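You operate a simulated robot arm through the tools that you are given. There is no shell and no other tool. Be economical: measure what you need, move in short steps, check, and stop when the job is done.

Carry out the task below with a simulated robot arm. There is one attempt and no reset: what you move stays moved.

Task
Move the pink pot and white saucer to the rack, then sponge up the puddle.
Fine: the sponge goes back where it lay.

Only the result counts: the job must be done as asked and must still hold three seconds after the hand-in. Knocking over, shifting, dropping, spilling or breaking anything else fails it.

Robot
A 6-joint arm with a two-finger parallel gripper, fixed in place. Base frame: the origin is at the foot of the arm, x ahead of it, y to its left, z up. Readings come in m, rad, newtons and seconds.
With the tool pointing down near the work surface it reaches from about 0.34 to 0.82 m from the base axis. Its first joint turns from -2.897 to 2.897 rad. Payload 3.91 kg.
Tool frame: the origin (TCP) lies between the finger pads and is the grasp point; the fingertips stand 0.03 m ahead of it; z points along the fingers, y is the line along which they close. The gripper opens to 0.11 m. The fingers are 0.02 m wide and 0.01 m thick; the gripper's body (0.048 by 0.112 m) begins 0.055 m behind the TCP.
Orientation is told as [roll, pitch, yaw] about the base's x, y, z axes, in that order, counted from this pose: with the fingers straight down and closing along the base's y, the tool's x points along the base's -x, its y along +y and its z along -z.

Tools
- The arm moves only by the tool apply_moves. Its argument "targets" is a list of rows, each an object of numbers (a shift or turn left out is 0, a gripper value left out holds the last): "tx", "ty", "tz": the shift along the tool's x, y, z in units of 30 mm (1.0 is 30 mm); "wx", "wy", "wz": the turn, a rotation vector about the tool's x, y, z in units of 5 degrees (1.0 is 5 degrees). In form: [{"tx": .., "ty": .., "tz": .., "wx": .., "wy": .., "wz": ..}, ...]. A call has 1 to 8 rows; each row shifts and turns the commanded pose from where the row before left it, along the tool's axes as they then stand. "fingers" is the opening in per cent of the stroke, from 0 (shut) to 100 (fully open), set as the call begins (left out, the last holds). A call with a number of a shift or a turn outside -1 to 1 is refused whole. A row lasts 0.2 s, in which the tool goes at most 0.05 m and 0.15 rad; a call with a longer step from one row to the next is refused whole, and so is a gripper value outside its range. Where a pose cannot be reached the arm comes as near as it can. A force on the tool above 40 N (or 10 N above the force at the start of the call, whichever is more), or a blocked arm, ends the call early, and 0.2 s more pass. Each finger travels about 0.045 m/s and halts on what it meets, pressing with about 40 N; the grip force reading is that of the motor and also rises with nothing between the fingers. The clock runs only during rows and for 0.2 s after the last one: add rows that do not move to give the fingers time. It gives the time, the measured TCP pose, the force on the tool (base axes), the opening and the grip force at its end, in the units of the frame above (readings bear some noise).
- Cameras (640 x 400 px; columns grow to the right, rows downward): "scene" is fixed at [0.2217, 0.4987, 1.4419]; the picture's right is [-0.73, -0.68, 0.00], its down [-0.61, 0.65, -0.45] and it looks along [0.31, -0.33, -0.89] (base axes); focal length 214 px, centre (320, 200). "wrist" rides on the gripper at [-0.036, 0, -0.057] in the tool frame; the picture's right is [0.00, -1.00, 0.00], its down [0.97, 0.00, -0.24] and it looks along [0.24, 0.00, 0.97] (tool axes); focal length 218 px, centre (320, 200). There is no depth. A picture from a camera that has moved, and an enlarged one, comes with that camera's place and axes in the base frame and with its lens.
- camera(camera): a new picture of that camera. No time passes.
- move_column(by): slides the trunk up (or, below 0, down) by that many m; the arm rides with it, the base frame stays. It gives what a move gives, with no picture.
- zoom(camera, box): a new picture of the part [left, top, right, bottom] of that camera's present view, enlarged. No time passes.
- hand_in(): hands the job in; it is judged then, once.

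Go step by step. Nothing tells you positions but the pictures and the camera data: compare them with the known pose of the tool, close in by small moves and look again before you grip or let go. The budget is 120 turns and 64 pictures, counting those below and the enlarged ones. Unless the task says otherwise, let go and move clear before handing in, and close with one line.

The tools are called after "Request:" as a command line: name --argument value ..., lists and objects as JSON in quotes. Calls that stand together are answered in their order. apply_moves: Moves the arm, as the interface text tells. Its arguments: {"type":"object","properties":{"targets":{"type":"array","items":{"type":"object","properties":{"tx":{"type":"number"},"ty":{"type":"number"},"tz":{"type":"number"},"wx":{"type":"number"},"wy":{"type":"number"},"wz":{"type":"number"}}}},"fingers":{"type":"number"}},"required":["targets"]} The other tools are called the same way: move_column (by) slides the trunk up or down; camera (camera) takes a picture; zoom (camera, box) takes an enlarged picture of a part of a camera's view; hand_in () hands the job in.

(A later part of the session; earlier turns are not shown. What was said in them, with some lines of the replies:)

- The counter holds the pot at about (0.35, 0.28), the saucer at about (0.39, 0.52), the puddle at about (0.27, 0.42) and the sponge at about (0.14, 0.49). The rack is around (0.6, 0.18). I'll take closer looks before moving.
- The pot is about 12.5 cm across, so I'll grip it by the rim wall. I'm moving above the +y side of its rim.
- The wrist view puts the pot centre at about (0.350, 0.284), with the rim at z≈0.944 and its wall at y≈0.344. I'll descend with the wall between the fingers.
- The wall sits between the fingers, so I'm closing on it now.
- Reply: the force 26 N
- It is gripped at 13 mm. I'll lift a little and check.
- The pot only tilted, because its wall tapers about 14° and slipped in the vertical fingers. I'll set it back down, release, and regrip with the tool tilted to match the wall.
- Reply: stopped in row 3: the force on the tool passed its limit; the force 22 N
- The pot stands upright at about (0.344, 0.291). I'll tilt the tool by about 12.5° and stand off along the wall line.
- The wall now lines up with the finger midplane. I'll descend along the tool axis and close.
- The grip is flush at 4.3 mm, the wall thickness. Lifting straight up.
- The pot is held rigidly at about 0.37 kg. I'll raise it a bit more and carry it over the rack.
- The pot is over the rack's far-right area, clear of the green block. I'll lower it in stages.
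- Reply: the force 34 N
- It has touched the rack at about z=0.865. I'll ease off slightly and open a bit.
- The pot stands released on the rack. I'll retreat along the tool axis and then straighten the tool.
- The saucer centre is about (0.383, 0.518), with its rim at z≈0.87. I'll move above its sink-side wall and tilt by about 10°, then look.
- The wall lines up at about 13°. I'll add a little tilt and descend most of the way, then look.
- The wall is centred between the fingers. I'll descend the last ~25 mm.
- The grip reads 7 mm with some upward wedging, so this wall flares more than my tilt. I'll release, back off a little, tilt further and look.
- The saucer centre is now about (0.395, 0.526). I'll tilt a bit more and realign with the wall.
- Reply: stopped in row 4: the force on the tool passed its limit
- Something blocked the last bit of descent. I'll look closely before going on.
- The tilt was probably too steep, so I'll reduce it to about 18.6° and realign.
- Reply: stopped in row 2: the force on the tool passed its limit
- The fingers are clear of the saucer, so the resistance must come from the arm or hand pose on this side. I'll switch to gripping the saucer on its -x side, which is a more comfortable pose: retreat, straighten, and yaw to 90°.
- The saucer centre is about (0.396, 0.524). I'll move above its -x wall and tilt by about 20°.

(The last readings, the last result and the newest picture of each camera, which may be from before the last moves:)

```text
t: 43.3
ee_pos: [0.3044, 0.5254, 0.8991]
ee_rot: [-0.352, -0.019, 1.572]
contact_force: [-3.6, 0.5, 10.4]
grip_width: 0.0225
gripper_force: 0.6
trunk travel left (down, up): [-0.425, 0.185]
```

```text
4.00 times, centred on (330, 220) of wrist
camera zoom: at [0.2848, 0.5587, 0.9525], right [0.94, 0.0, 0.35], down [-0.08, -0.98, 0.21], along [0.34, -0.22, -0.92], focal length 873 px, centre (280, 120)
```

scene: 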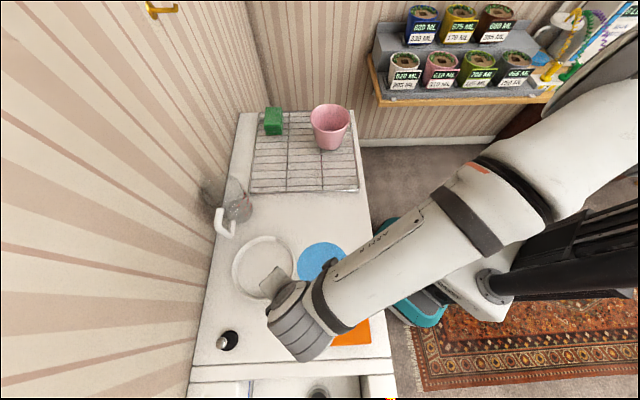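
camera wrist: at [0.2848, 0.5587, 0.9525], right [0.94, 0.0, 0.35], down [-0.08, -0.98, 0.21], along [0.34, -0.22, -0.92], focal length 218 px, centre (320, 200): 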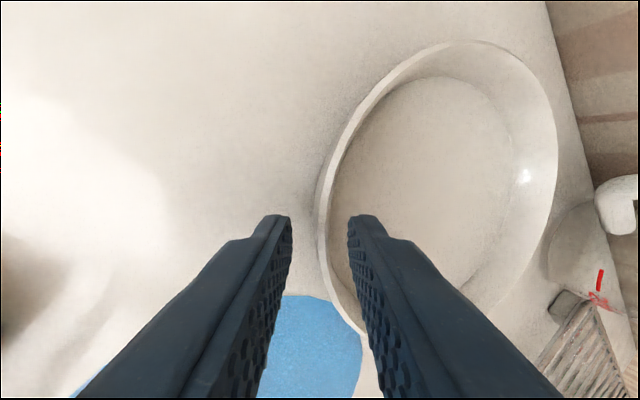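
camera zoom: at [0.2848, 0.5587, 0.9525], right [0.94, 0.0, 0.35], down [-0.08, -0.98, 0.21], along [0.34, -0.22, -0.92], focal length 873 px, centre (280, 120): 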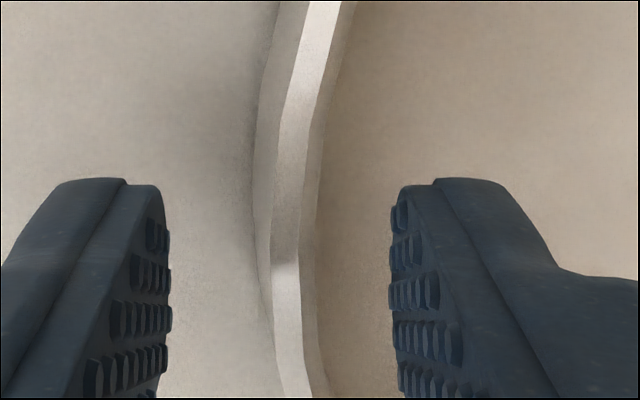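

I'll back off, use about 15° of tilt with a wider opening, and descend in small checked steps.

Request:
apply_moves --targets '[{"tz": -0.3}, {"tz": -0.3}, {"wx": -1}, {"ty": -0.148, "tz": 0.143}, {}]' --fingers 28

Request:
apply_moves --targets '[{"tz": 0.3}, {"tz": 0.15}, {}]'

Request:
apply_moves --targets '[{"tz": 0.2}, {}]'

Request:
apply_moves --targets '[{"tz": 0.15}, {}]'

Request:
camera --camera "wrist"

```text
t: 44.5
ee_pos: [0.3045, 0.5254, 0.9118]
ee_rot: [-0.262, -0.017, 1.572]
contact_force: [0.3, 0.2, 1.2]
grip_width: 0.0307
gripper_force: 0.0
trunk travel left (down, up): [-0.425, 0.185]
```

```text
t: 45.3
ee_pos: [0.3073, 0.5256, 0.8981]
ee_rot: [-0.262, -0.016, 1.573]
contact_force: [-0.3, -0.1, 1.1]
grip_width: 0.031
gripper_force: 0.1
trunk travel left (down, up): [-0.425, 0.185]
```

```text
t: 45.9
ee_pos: [0.3094, 0.5255, 0.8923]
ee_rot: [-0.262, -0.016, 1.572]
contact_force: [0.1, -0.9, 0.4]
grip_width: 0.0312
gripper_force: 0.1
trunk travel left (down, up): [-0.425, 0.185]
```

```text
t: 46.5
ee_pos: [0.3093, 0.5249, 0.888]
ee_rot: [-0.264, -0.017, 1.572]
contact_force: [-0.2, 0.3, 0.4]
grip_width: 0.0307
gripper_force: 0.1
trunk travel left (down, up): [-0.425, 0.185]
```

```text
22 pictures are left
camera wrist: at [0.2967, 0.5586, 0.9433], right [0.97, 0.0, 0.26], down [-0.06, -0.97, 0.22], along [0.25, -0.22, -0.94], focal length 218 px, centre (320, 200)
```

wrist: 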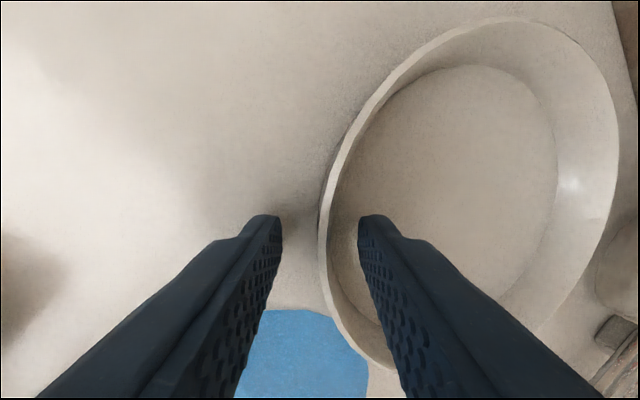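

That went down freely, so the wider opening was what mattered. Closing now.

Request:
apply_moves --targets '[{}, {}, {}, {}, {}]' --fingers 0

Request:
camera --camera "wrist"

```text
t: 47.7
ee_pos: [0.3116, 0.5246, 0.8889]
ee_rot: [-0.266, -0.019, 1.573]
contact_force: [-0.6, 1.0, 4.5]
grip_width: 0.0039
gripper_force: 40.1
trunk travel left (down, up): [-0.425, 0.185]
```

```text
21 pictures are left
camera wrist: at [0.2965, 0.5586, 0.9438], right [0.97, 0.0, 0.26], down [-0.06, -0.97, 0.21], along [0.25, -0.22, -0.94], focal length 218 px, centre (320, 200)
```

wrist: 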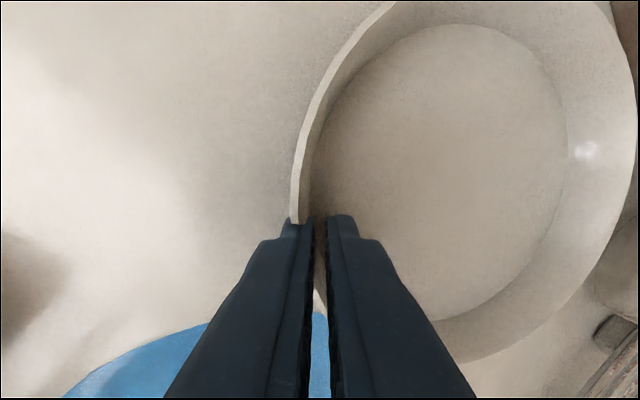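

Request:
apply_moves --targets '[{"tz": -0.24, "ty": -0.065}, {"tz": -0.24, "ty": -0.065}, {"tz": -0.24, "ty": -0.065}, {}]'

Request:
camera --camera "wrist"

Request:
zoom --camera "scene" --box '[200, 200, 360, 300]'

```text
t: 48.7
ee_pos: [0.3107, 0.5255, 0.9119]
ee_rot: [-0.264, -0.016, 1.573]
contact_force: [-0.2, 0.2, -1.5]
grip_width: 0.0041
gripper_force: 39.6
trunk travel left (down, up): [-0.425, 0.185]
```

```text
20 pictures are left
camera wrist: at [0.2964, 0.5588, 0.9661], right [0.97, 0.0, 0.26], down [-0.06, -0.97, 0.22], along [0.25, -0.22, -0.94], focal length 218 px, centre (320, 200)
```

wrist: 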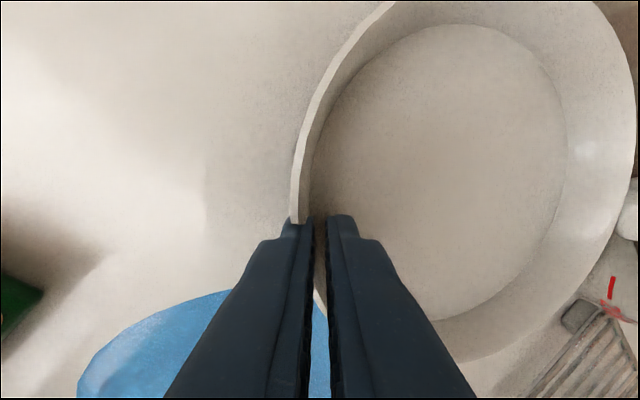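

```text
4.00 times, centred on (280, 250) of scene
camera zoom: at [0.2217, 0.4987, 1.4419], right [-0.73, -0.68, 0.0], down [-0.61, 0.65, -0.45], along [0.31, -0.33, -0.89], focal length 858 px, centre (480, 0)
```

zoom: 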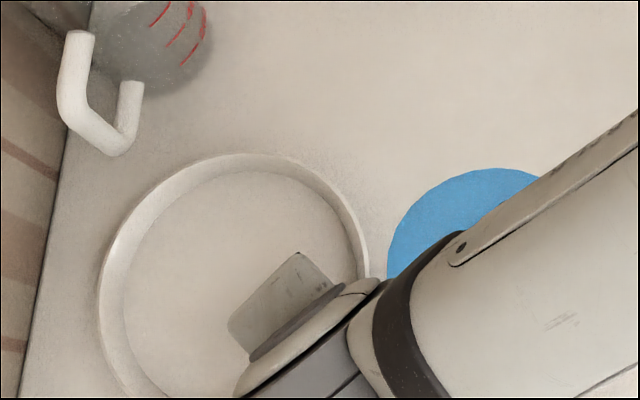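

The saucer comes up rigidly in the grip. I'll lift more and swing it toward the rack, moving in -y first to stay clear of the jug.

Request:
apply_moves --targets '[{"tz": -0.75, "ty": -0.2}, {"tz": -0.75, "ty": -0.2}, {"tz": -0.75, "ty": -0.2}, {"tx": 0.9}, {"tx": 0.9}, {"tx": 0.9}, {"tx": 0.9}, {"tx": 0.9}]'

Request:
camera --camera "scene"

```text
t: 50.5
ee_pos: [0.3093, 0.3889, 0.979]
ee_rot: [-0.263, -0.019, 1.573]
contact_force: [-0.4, -0.4, -1.4]
grip_width: 0.0039
gripper_force: 39.9
trunk travel left (down, up): [-0.425, 0.185]
```

```text
18 pictures are left
```

scene: 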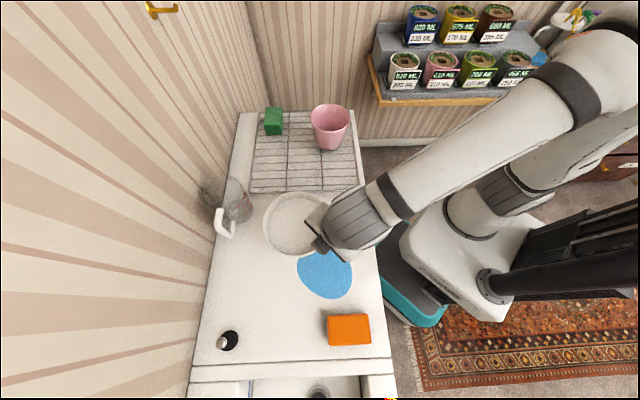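

Request:
apply_moves --targets '[{"tx": 0.51, "ty": -0.79, "tz": 0.212}, {"tx": 0.51, "ty": -0.79, "tz": 0.212}, {"tx": 0.51, "ty": -0.79, "tz": 0.212}, {"tx": 0.51, "ty": -0.79, "tz": 0.212}, {"tx": 0.51, "ty": -0.79, "tz": 0.212}, {"tx": 0.51, "ty": -0.79, "tz": 0.212}, {"tx": 0.51, "ty": -0.79, "tz": 0.212}, {"tx": 0.51, "ty": -0.79, "tz": 0.212}]'

Request:
zoom --camera "scene" --box '[220, 90, 380, 215]'

```text
t: 52.3
ee_pos: [0.5077, 0.2678, 0.9755]
ee_rot: [-0.262, -0.017, 1.573]
contact_force: [0.3, 0.0, -2.8]
grip_width: 0.0038
gripper_force: 39.7
trunk travel left (down, up): [-0.425, 0.185]
```

```text
3.20 times, centred on (300, 152) of scene
camera zoom: at [0.2217, 0.4987, 1.4419], right [-0.73, -0.68, 0.0], down [-0.61, 0.65, -0.45], along [0.31, -0.33, -0.89], focal length 686 px, centre (384, 352)
```

zoom: 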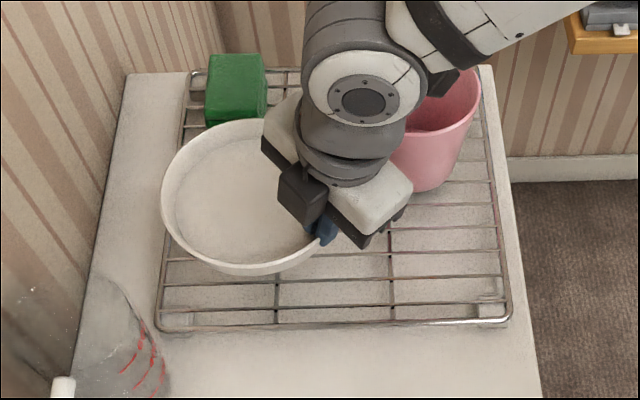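

The saucer hangs over the rack's left half. Lowering it in stages.

Request:
apply_moves --targets '[{"tz": 0.65, "ty": 0.175}, {"tz": 0.65, "ty": 0.175}, {"tz": 0.55, "ty": 0.148}, {"tz": 0.2, "ty": 0.054}, {}]'

Request:
zoom --camera "scene" --box '[220, 90, 380, 215]'

```text
t: 53.5
ee_pos: [0.5079, 0.2689, 0.9113]
ee_rot: [-0.264, -0.016, 1.574]
contact_force: [0.5, 0.1, -1.3]
grip_width: 0.0037
gripper_force: 39.8
trunk travel left (down, up): [-0.425, 0.185]
```

```text
3.20 times, centred on (300, 152) of scene
camera zoom: at [0.2217, 0.4987, 1.4419], right [-0.73, -0.68, 0.0], down [-0.61, 0.65, -0.45], along [0.31, -0.33, -0.89], focal length 686 px, centre (384, 352)
```

zoom: 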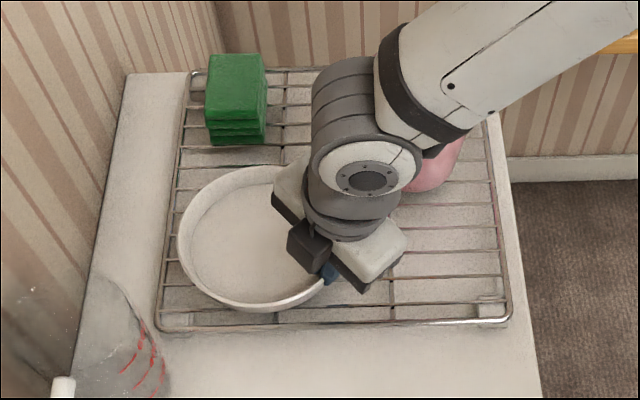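

Request:
apply_moves --targets '[{"tz": 0.07, "ty": 0.019}, {"tz": 0.07, "ty": 0.019}, {}]'

Request:
apply_moves --targets '[{"tz": 0.07, "ty": 0.019}, {"tz": 0.07, "ty": 0.019}, {}]'

```text
t: 54.3
ee_pos: [0.5065, 0.2691, 0.9103]
ee_rot: [-0.268, -0.021, 1.572]
contact_force: [-0.2, 2.4, 18.1]
grip_width: 0.0039
gripper_force: 40.0
trunk travel left (down, up): [-0.425, 0.185]
```

```text
t: 55.1
ee_pos: [0.5092, 0.2684, 0.9083]
ee_rot: [-0.275, -0.022, 1.576]
contact_force: [-1.1, -0.3, 15.2]
grip_width: 0.0039
gripper_force: 39.8
trunk travel left (down, up): [-0.425, 0.185]
stopped in row 3: the force on the tool passed its limit (the readings are from after the stop); the commanded pose is now the measured one
```

It is in contact with the rack. I'll release gently.

Request:
apply_moves --targets '[{}, {}, {}]' --fingers 28

Request:
apply_moves --targets '[{"tz": -0.5}, {"tz": -1}, {"tz": -1}, {"tz": -1}, {"wx": -0.95}, {"wx": -0.95}, {"wx": -0.95}, {}]'

Request:
camera --camera "scene"

```text
t: 55.9
ee_pos: [0.5088, 0.2693, 0.9089]
ee_rot: [-0.275, -0.022, 1.574]
contact_force: [3.0, 1.1, 32.3]
grip_width: 0.0261
gripper_force: 0.1
trunk travel left (down, up): [-0.425, 0.185]
```

```text
t: 57.7
ee_pos: [0.4808, 0.2672, 1.0062]
ee_rot: [-0.021, -0.02, 1.574]
contact_force: [-0.2, -1.0, 0.6]
grip_width: 0.0308
gripper_force: 0.0
trunk travel left (down, up): [-0.425, 0.185]
```

```text
15 pictures are left
```

scene: 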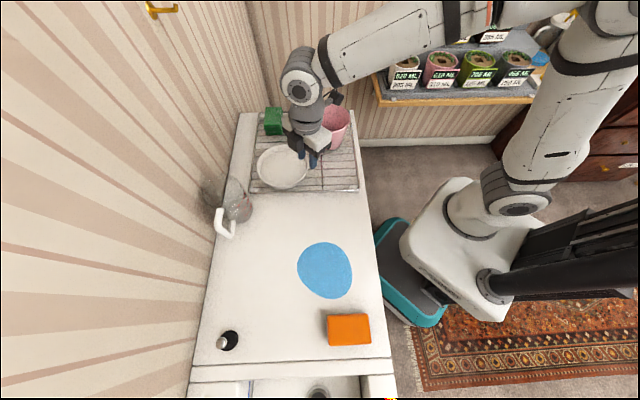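

Both dishes are on the rack. Next is the sponge at about (0.145, 0.483), roughly 97 × 61 mm with its short side along yaw ≈ 42°.

Request:
apply_moves --targets '[{"tx": -0.64, "ty": 1, "wx": -0.12, "wy": 0.12}, {"tx": -0.64, "ty": 1, "wx": -0.12, "wy": 0.12}, {"tx": -0.64, "ty": 1}, {"tx": -0.64, "ty": 1}, {"tx": -0.64, "ty": 1}, {"tx": -0.64, "ty": 1}, {"tx": -0.64, "ty": 1}, {"tx": -0.64, "ty": 1}]' --fingers 85

Request:
apply_moves --targets '[{"tx": -0.52, "ty": 0.8}, {"tx": -0.52, "ty": 0.8}, {"tx": -0.52, "ty": 0.8}, {"tx": -0.52, "ty": 0.8}, {"wz": 1}, {"wz": 1}, {"wz": 1}, {"wz": 1}]'

Request:
apply_moves --targets '[{"wz": 1}, {"wz": 1}, {"wz": 1}, {"wz": 1}, {"wz": 1}, {"wz": 0.6}, {"tz": 0.7}, {}]'

Request:
camera --camera "wrist"

```text
t: 59.5
ee_pos: [0.2404, 0.4206, 1.0068]
ee_rot: [-0.001, 0.0, 1.574]
contact_force: [-0.2, 0.8, 0.5]
grip_width: 0.0935
gripper_force: 0.0
trunk travel left (down, up): [-0.425, 0.185]
```

```text
t: 61.3
ee_pos: [0.1442, 0.4821, 1.0061]
ee_rot: [0.0, -0.001, 1.222]
contact_force: [-0.5, 0.0, 0.1]
grip_width: 0.0937
gripper_force: 0.0
trunk travel left (down, up): [-0.425, 0.185]
```

```text
t: 63.1
ee_pos: [0.1452, 0.4814, 0.9871]
ee_rot: [-0.003, 0.001, 0.735]
contact_force: [-0.3, 0.7, 0.3]
grip_width: 0.0938
gripper_force: 0.0
trunk travel left (down, up): [-0.425, 0.185]
```

```text
14 pictures are left
camera wrist: at [0.1716, 0.5037, 1.0417], right [0.67, -0.74, 0.0], down [-0.72, -0.65, 0.24], along [-0.18, -0.16, -0.97], focal length 218 px, centre (320, 200)
```

wrist: 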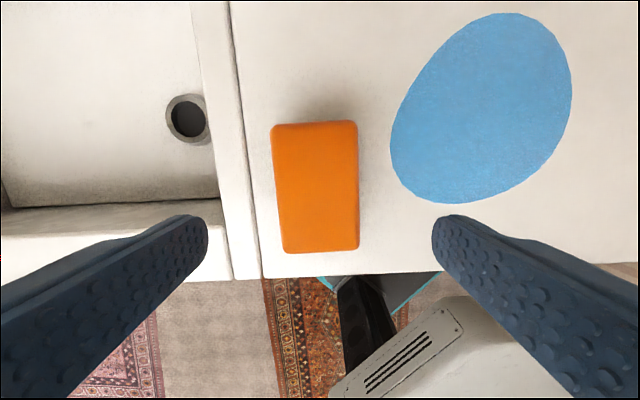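

The sponge centre is (0.148, 0.485), its top is at z≈0.88 and its yaw is ≈45°. I'll align and descend around it.

Request:
apply_moves --targets '[{"wz": -0.5, "tx": -0.153}, {"tz": 0.85}, {"tz": 0.85}, {"tz": 0.85}, {"tz": 0.5}, {}]'

Request:
camera --camera "wrist"

```text
t: 64.5
ee_pos: [0.1493, 0.4857, 0.8938]
ee_rot: [0.0, 0.0, 0.779]
contact_force: [-0.9, -0.1, -0.5]
grip_width: 0.0937
gripper_force: 0.1
trunk travel left (down, up): [-0.425, 0.185]
```

```text
13 pictures are left
camera wrist: at [0.1752, 0.5079, 0.9501], right [0.7, -0.71, 0.0], down [-0.69, -0.68, 0.24], along [-0.17, -0.17, -0.97], focal length 218 px, centre (320, 200)
```

wrist: 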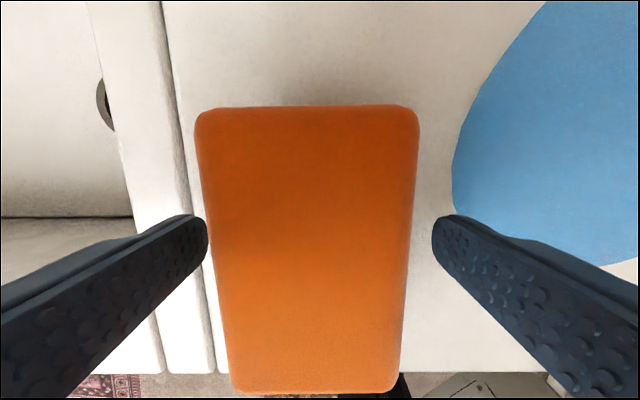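

Request:
apply_moves --targets '[{"ty": 0.115, "tz": 0.22}, {}]'

Request:
apply_moves --targets '[{}, {}, {}, {}, {}]' --fingers 0

Request:
camera --camera "wrist"

```text
t: 65.1
ee_pos: [0.145, 0.4872, 0.8887]
ee_rot: [-0.001, 0.002, 0.779]
contact_force: [0.2, -0.2, 0.3]
grip_width: 0.0936
gripper_force: 0.2
trunk travel left (down, up): [-0.425, 0.185]
```

```text
t: 66.3
ee_pos: [0.1467, 0.4878, 0.8884]
ee_rot: [0.001, 0.0, 0.78]
contact_force: [-0.1, 0.0, 0.6]
grip_width: 0.0594
gripper_force: 39.7
trunk travel left (down, up): [-0.425, 0.185]
```

```text
12 pictures are left
camera wrist: at [0.1723, 0.5109, 0.9443], right [0.7, -0.71, 0.0], down [-0.69, -0.68, 0.24], along [-0.17, -0.17, -0.97], focal length 218 px, centre (320, 200)
```

wrist: 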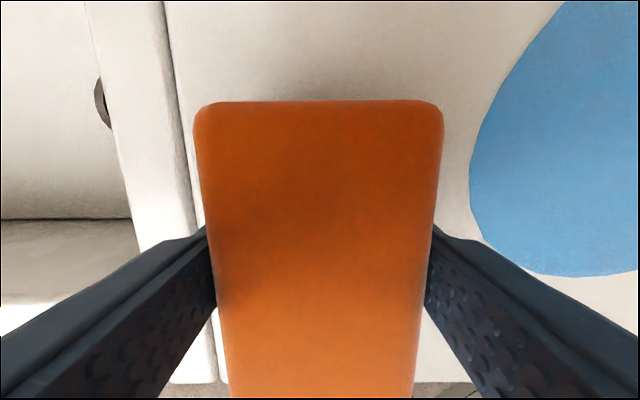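

The sponge is held; its home pose is TCP (0.147, 0.488), z 0.888, yaw 0.78. I'll lift it and set it on the near edge of the puddle.

Request:
apply_moves --targets '[{"tz": -0.8}, {"tx": -0.22, "ty": -0.9}, {"tx": -0.22, "ty": -0.9}, {"tz": 0.6}, {"tz": 0.2}, {}]'

Request:
apply_moves --targets '[{"tz": 0.06}, {}]'

```text
t: 67.7
ee_pos: [0.1943, 0.4583, 0.8878]
ee_rot: [-0.001, 0.0, 0.779]
contact_force: [1.2, -0.4, 11.1]
grip_width: 0.0592
gripper_force: 40.3
trunk travel left (down, up): [-0.425, 0.185]
```

```text
t: 68.3
ee_pos: [0.1931, 0.4577, 0.8877]
ee_rot: [0.003, -0.007, 0.778]
contact_force: [5.3, 1.0, 33.7]
grip_width: 0.0593
gripper_force: 39.6
trunk travel left (down, up): [-0.425, 0.185]
```

Contact is firm. I'll ease back to about 10 N and sweep the first pass.

Request:
apply_moves --targets '[{"tz": -0.06}, {"ty": -0.8}, {"ty": -0.8}, {"ty": -0.8}, {"ty": -0.8}, {"ty": -0.8}, {"ty": -0.8}, {"ty": -0.8}]'

Request:
camera --camera "scene"

```text
t: 70.1
ee_pos: [0.3087, 0.342, 0.8884]
ee_rot: [-0.002, -0.001, 0.778]
contact_force: [-3.6, 3.3, 20.4]
grip_width: 0.0593
gripper_force: 39.5
trunk travel left (down, up): [-0.425, 0.185]
```

```text
11 pictures are left
```

scene: 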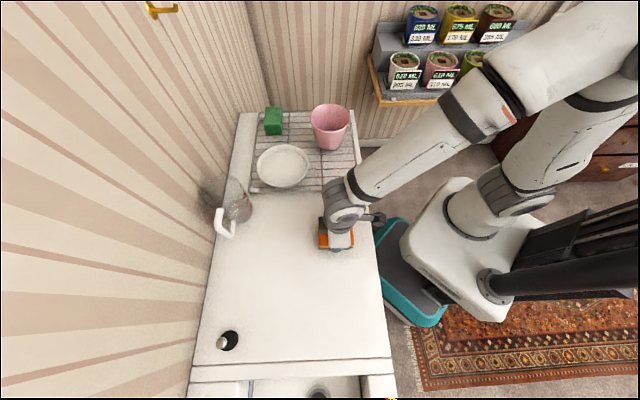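

The puddle appears gone after the first pass. I'll make a return pass over its other half to be sure, then lift.

Request:
apply_moves --targets '[{"tx": -0.9}, {"tx": -0.9}, {"ty": 0.85}, {"ty": 0.85}, {"ty": 0.85}, {"ty": 0.85}, {"ty": 0.85}, {"ty": 0.85}]'

Request:
apply_moves --targets '[{"tz": -0.9}, {}]'

```text
t: 71.9
ee_pos: [0.2402, 0.4871, 0.888]
ee_rot: [0.0, -0.001, 0.778]
contact_force: [-1.9, 1.0, 4.4]
grip_width: 0.0591
gripper_force: 39.7
trunk travel left (down, up): [-0.425, 0.185]
```

```text
t: 72.5
ee_pos: [0.2411, 0.4853, 0.9137]
ee_rot: [0.0, 0.0, 0.779]
contact_force: [0.7, -0.1, -0.5]
grip_width: 0.0594
gripper_force: 40.0
trunk travel left (down, up): [-0.425, 0.185]
```

Request:
apply_moves --targets '[{"tx": 0.727, "ty": 0.757}, {"tx": 0.727, "ty": 0.757}, {"tx": 0.727, "ty": 0.757}, {}]'

Request:
camera --camera "scene"

```text
t: 73.5
ee_pos: [0.1455, 0.4903, 0.9152]
ee_rot: [0.001, 0.001, 0.777]
contact_force: [-0.1, 0.0, -0.4]
grip_width: 0.0589
gripper_force: 39.9
trunk travel left (down, up): [-0.425, 0.185]
```

```text
10 pictures are left
```

scene: 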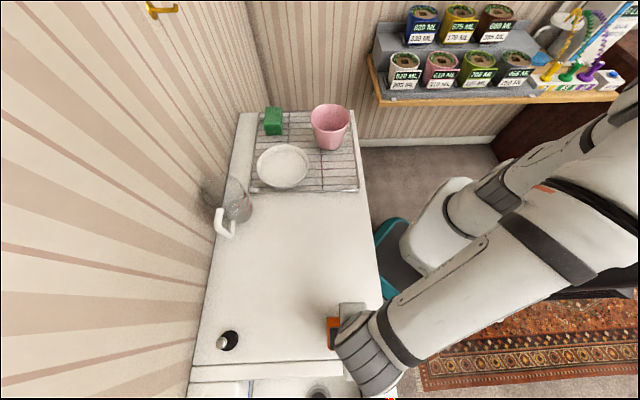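

The counter is clean and the sponge is over its home spot. Lowering and releasing.

Request:
apply_moves --targets '[{"tz": 0.5, "ty": -0.06}, {"tz": 0.3}, {"tz": 0.05}, {}]'

Request:
apply_moves --targets '[{}, {}, {}, {}, {}]' --fingers 85

Request:
apply_moves --targets '[{"tz": -0.8}, {"tz": -1}, {"tz": -1}, {"tz": -1}, {"tz": -1}]'

Request:
camera --camera "wrist"

```text
t: 74.5
ee_pos: [0.1467, 0.4885, 0.8889]
ee_rot: [-0.001, 0.0, 0.78]
contact_force: [-0.8, 0.2, -0.9]
grip_width: 0.0591
gripper_force: 39.8
trunk travel left (down, up): [-0.425, 0.185]
```

```text
t: 75.7
ee_pos: [0.1469, 0.4885, 0.8894]
ee_rot: [-0.001, 0.002, 0.779]
contact_force: [0.1, 0.1, 0.3]
grip_width: 0.0935
gripper_force: 0.1
trunk travel left (down, up): [-0.425, 0.185]
```

```text
t: 76.9
ee_pos: [0.1484, 0.487, 1.0325]
ee_rot: [-0.003, 0.0, 0.779]
contact_force: [0.1, -1.1, -0.2]
grip_width: 0.0935
gripper_force: 0.0
trunk travel left (down, up): [-0.425, 0.185]
```

```text
9 pictures are left
camera wrist: at [0.174, 0.5103, 1.0895], right [0.7, -0.71, 0.0], down [-0.69, -0.68, 0.24], along [-0.17, -0.17, -0.97], focal length 218 px, centre (320, 200)
```

wrist: 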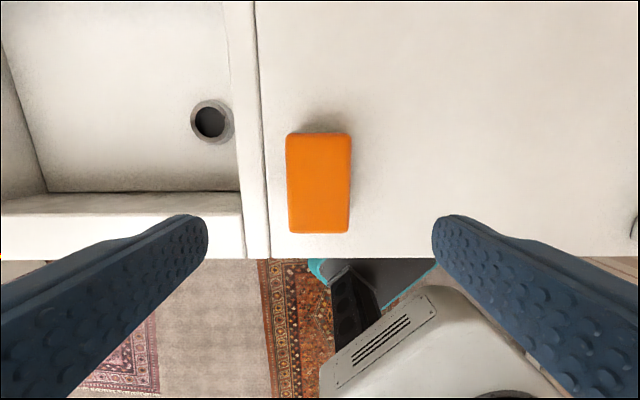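

The sponge is back. I'll move the arm clear and compare the scene with the start.

Request:
apply_moves --targets '[{"tz": -1}, {"tz": -1}, {"ty": -1, "tx": 0.6}, {"ty": -1, "tx": 0.6}, {"ty": -1, "tx": 0.6}, {"ty": -1, "tx": 0.6}, {"ty": -1, "tx": 0.6}, {"ty": -1, "tx": 0.6}]'

Request:
camera --camera "scene"

Request:
zoom --camera "scene" --box '[200, 90, 400, 215]'

Request:
zoom --camera "scene" --box '[200, 275, 400, 400]'

```text
t: 78.7
ee_pos: [0.1973, 0.2824, 1.0949]
ee_rot: [0.0, 0.0, 0.78]
contact_force: [0.4, 0.5, -0.5]
grip_width: 0.0935
gripper_force: 0.0
trunk travel left (down, up): [-0.425, 0.185]
```

```text
8 pictures are left
```

scene: 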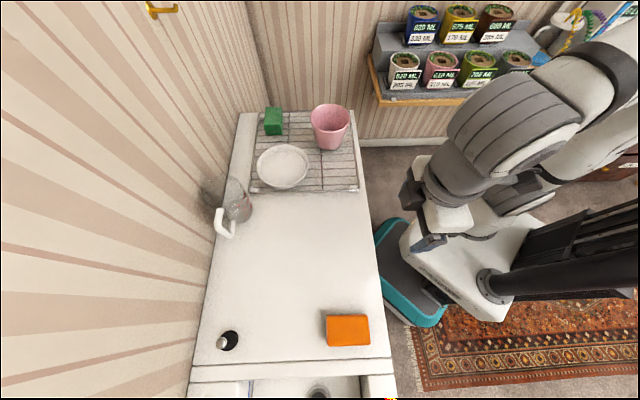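

```text
3.20 times, centred on (300, 152) of scene
camera zoom: at [0.2217, 0.4987, 1.4419], right [-0.73, -0.68, 0.0], down [-0.61, 0.65, -0.45], along [0.31, -0.33, -0.89], focal length 686 px, centre (384, 352)
```

zoom: 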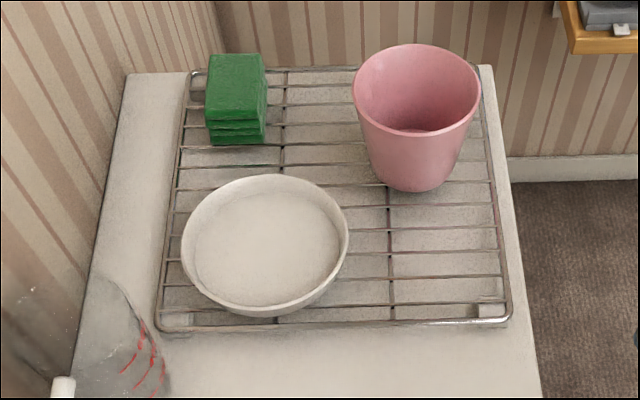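

```text
3.20 times, centred on (300, 338) of scene
camera zoom: at [0.2217, 0.4987, 1.4419], right [-0.73, -0.68, 0.0], down [-0.61, 0.65, -0.45], along [0.31, -0.33, -0.89], focal length 686 px, centre (384, -240)
```

zoom: 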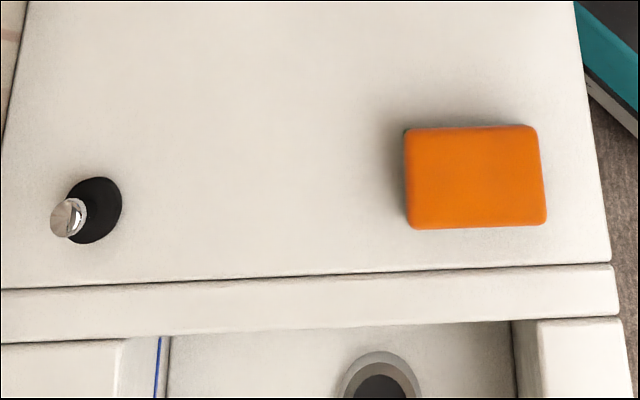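

The pot and saucer stand flat on the rack, the green block and the rack have not moved, the puddle is gone, and the sponge is within about 2 mm of where it lay. Handing in.

Request:
hand_in

```text
The job is handed in.
```

The pink pot and white saucer are on the rack, the puddle is sponged up, and the sponge is back within about 2 mm of where it lay.
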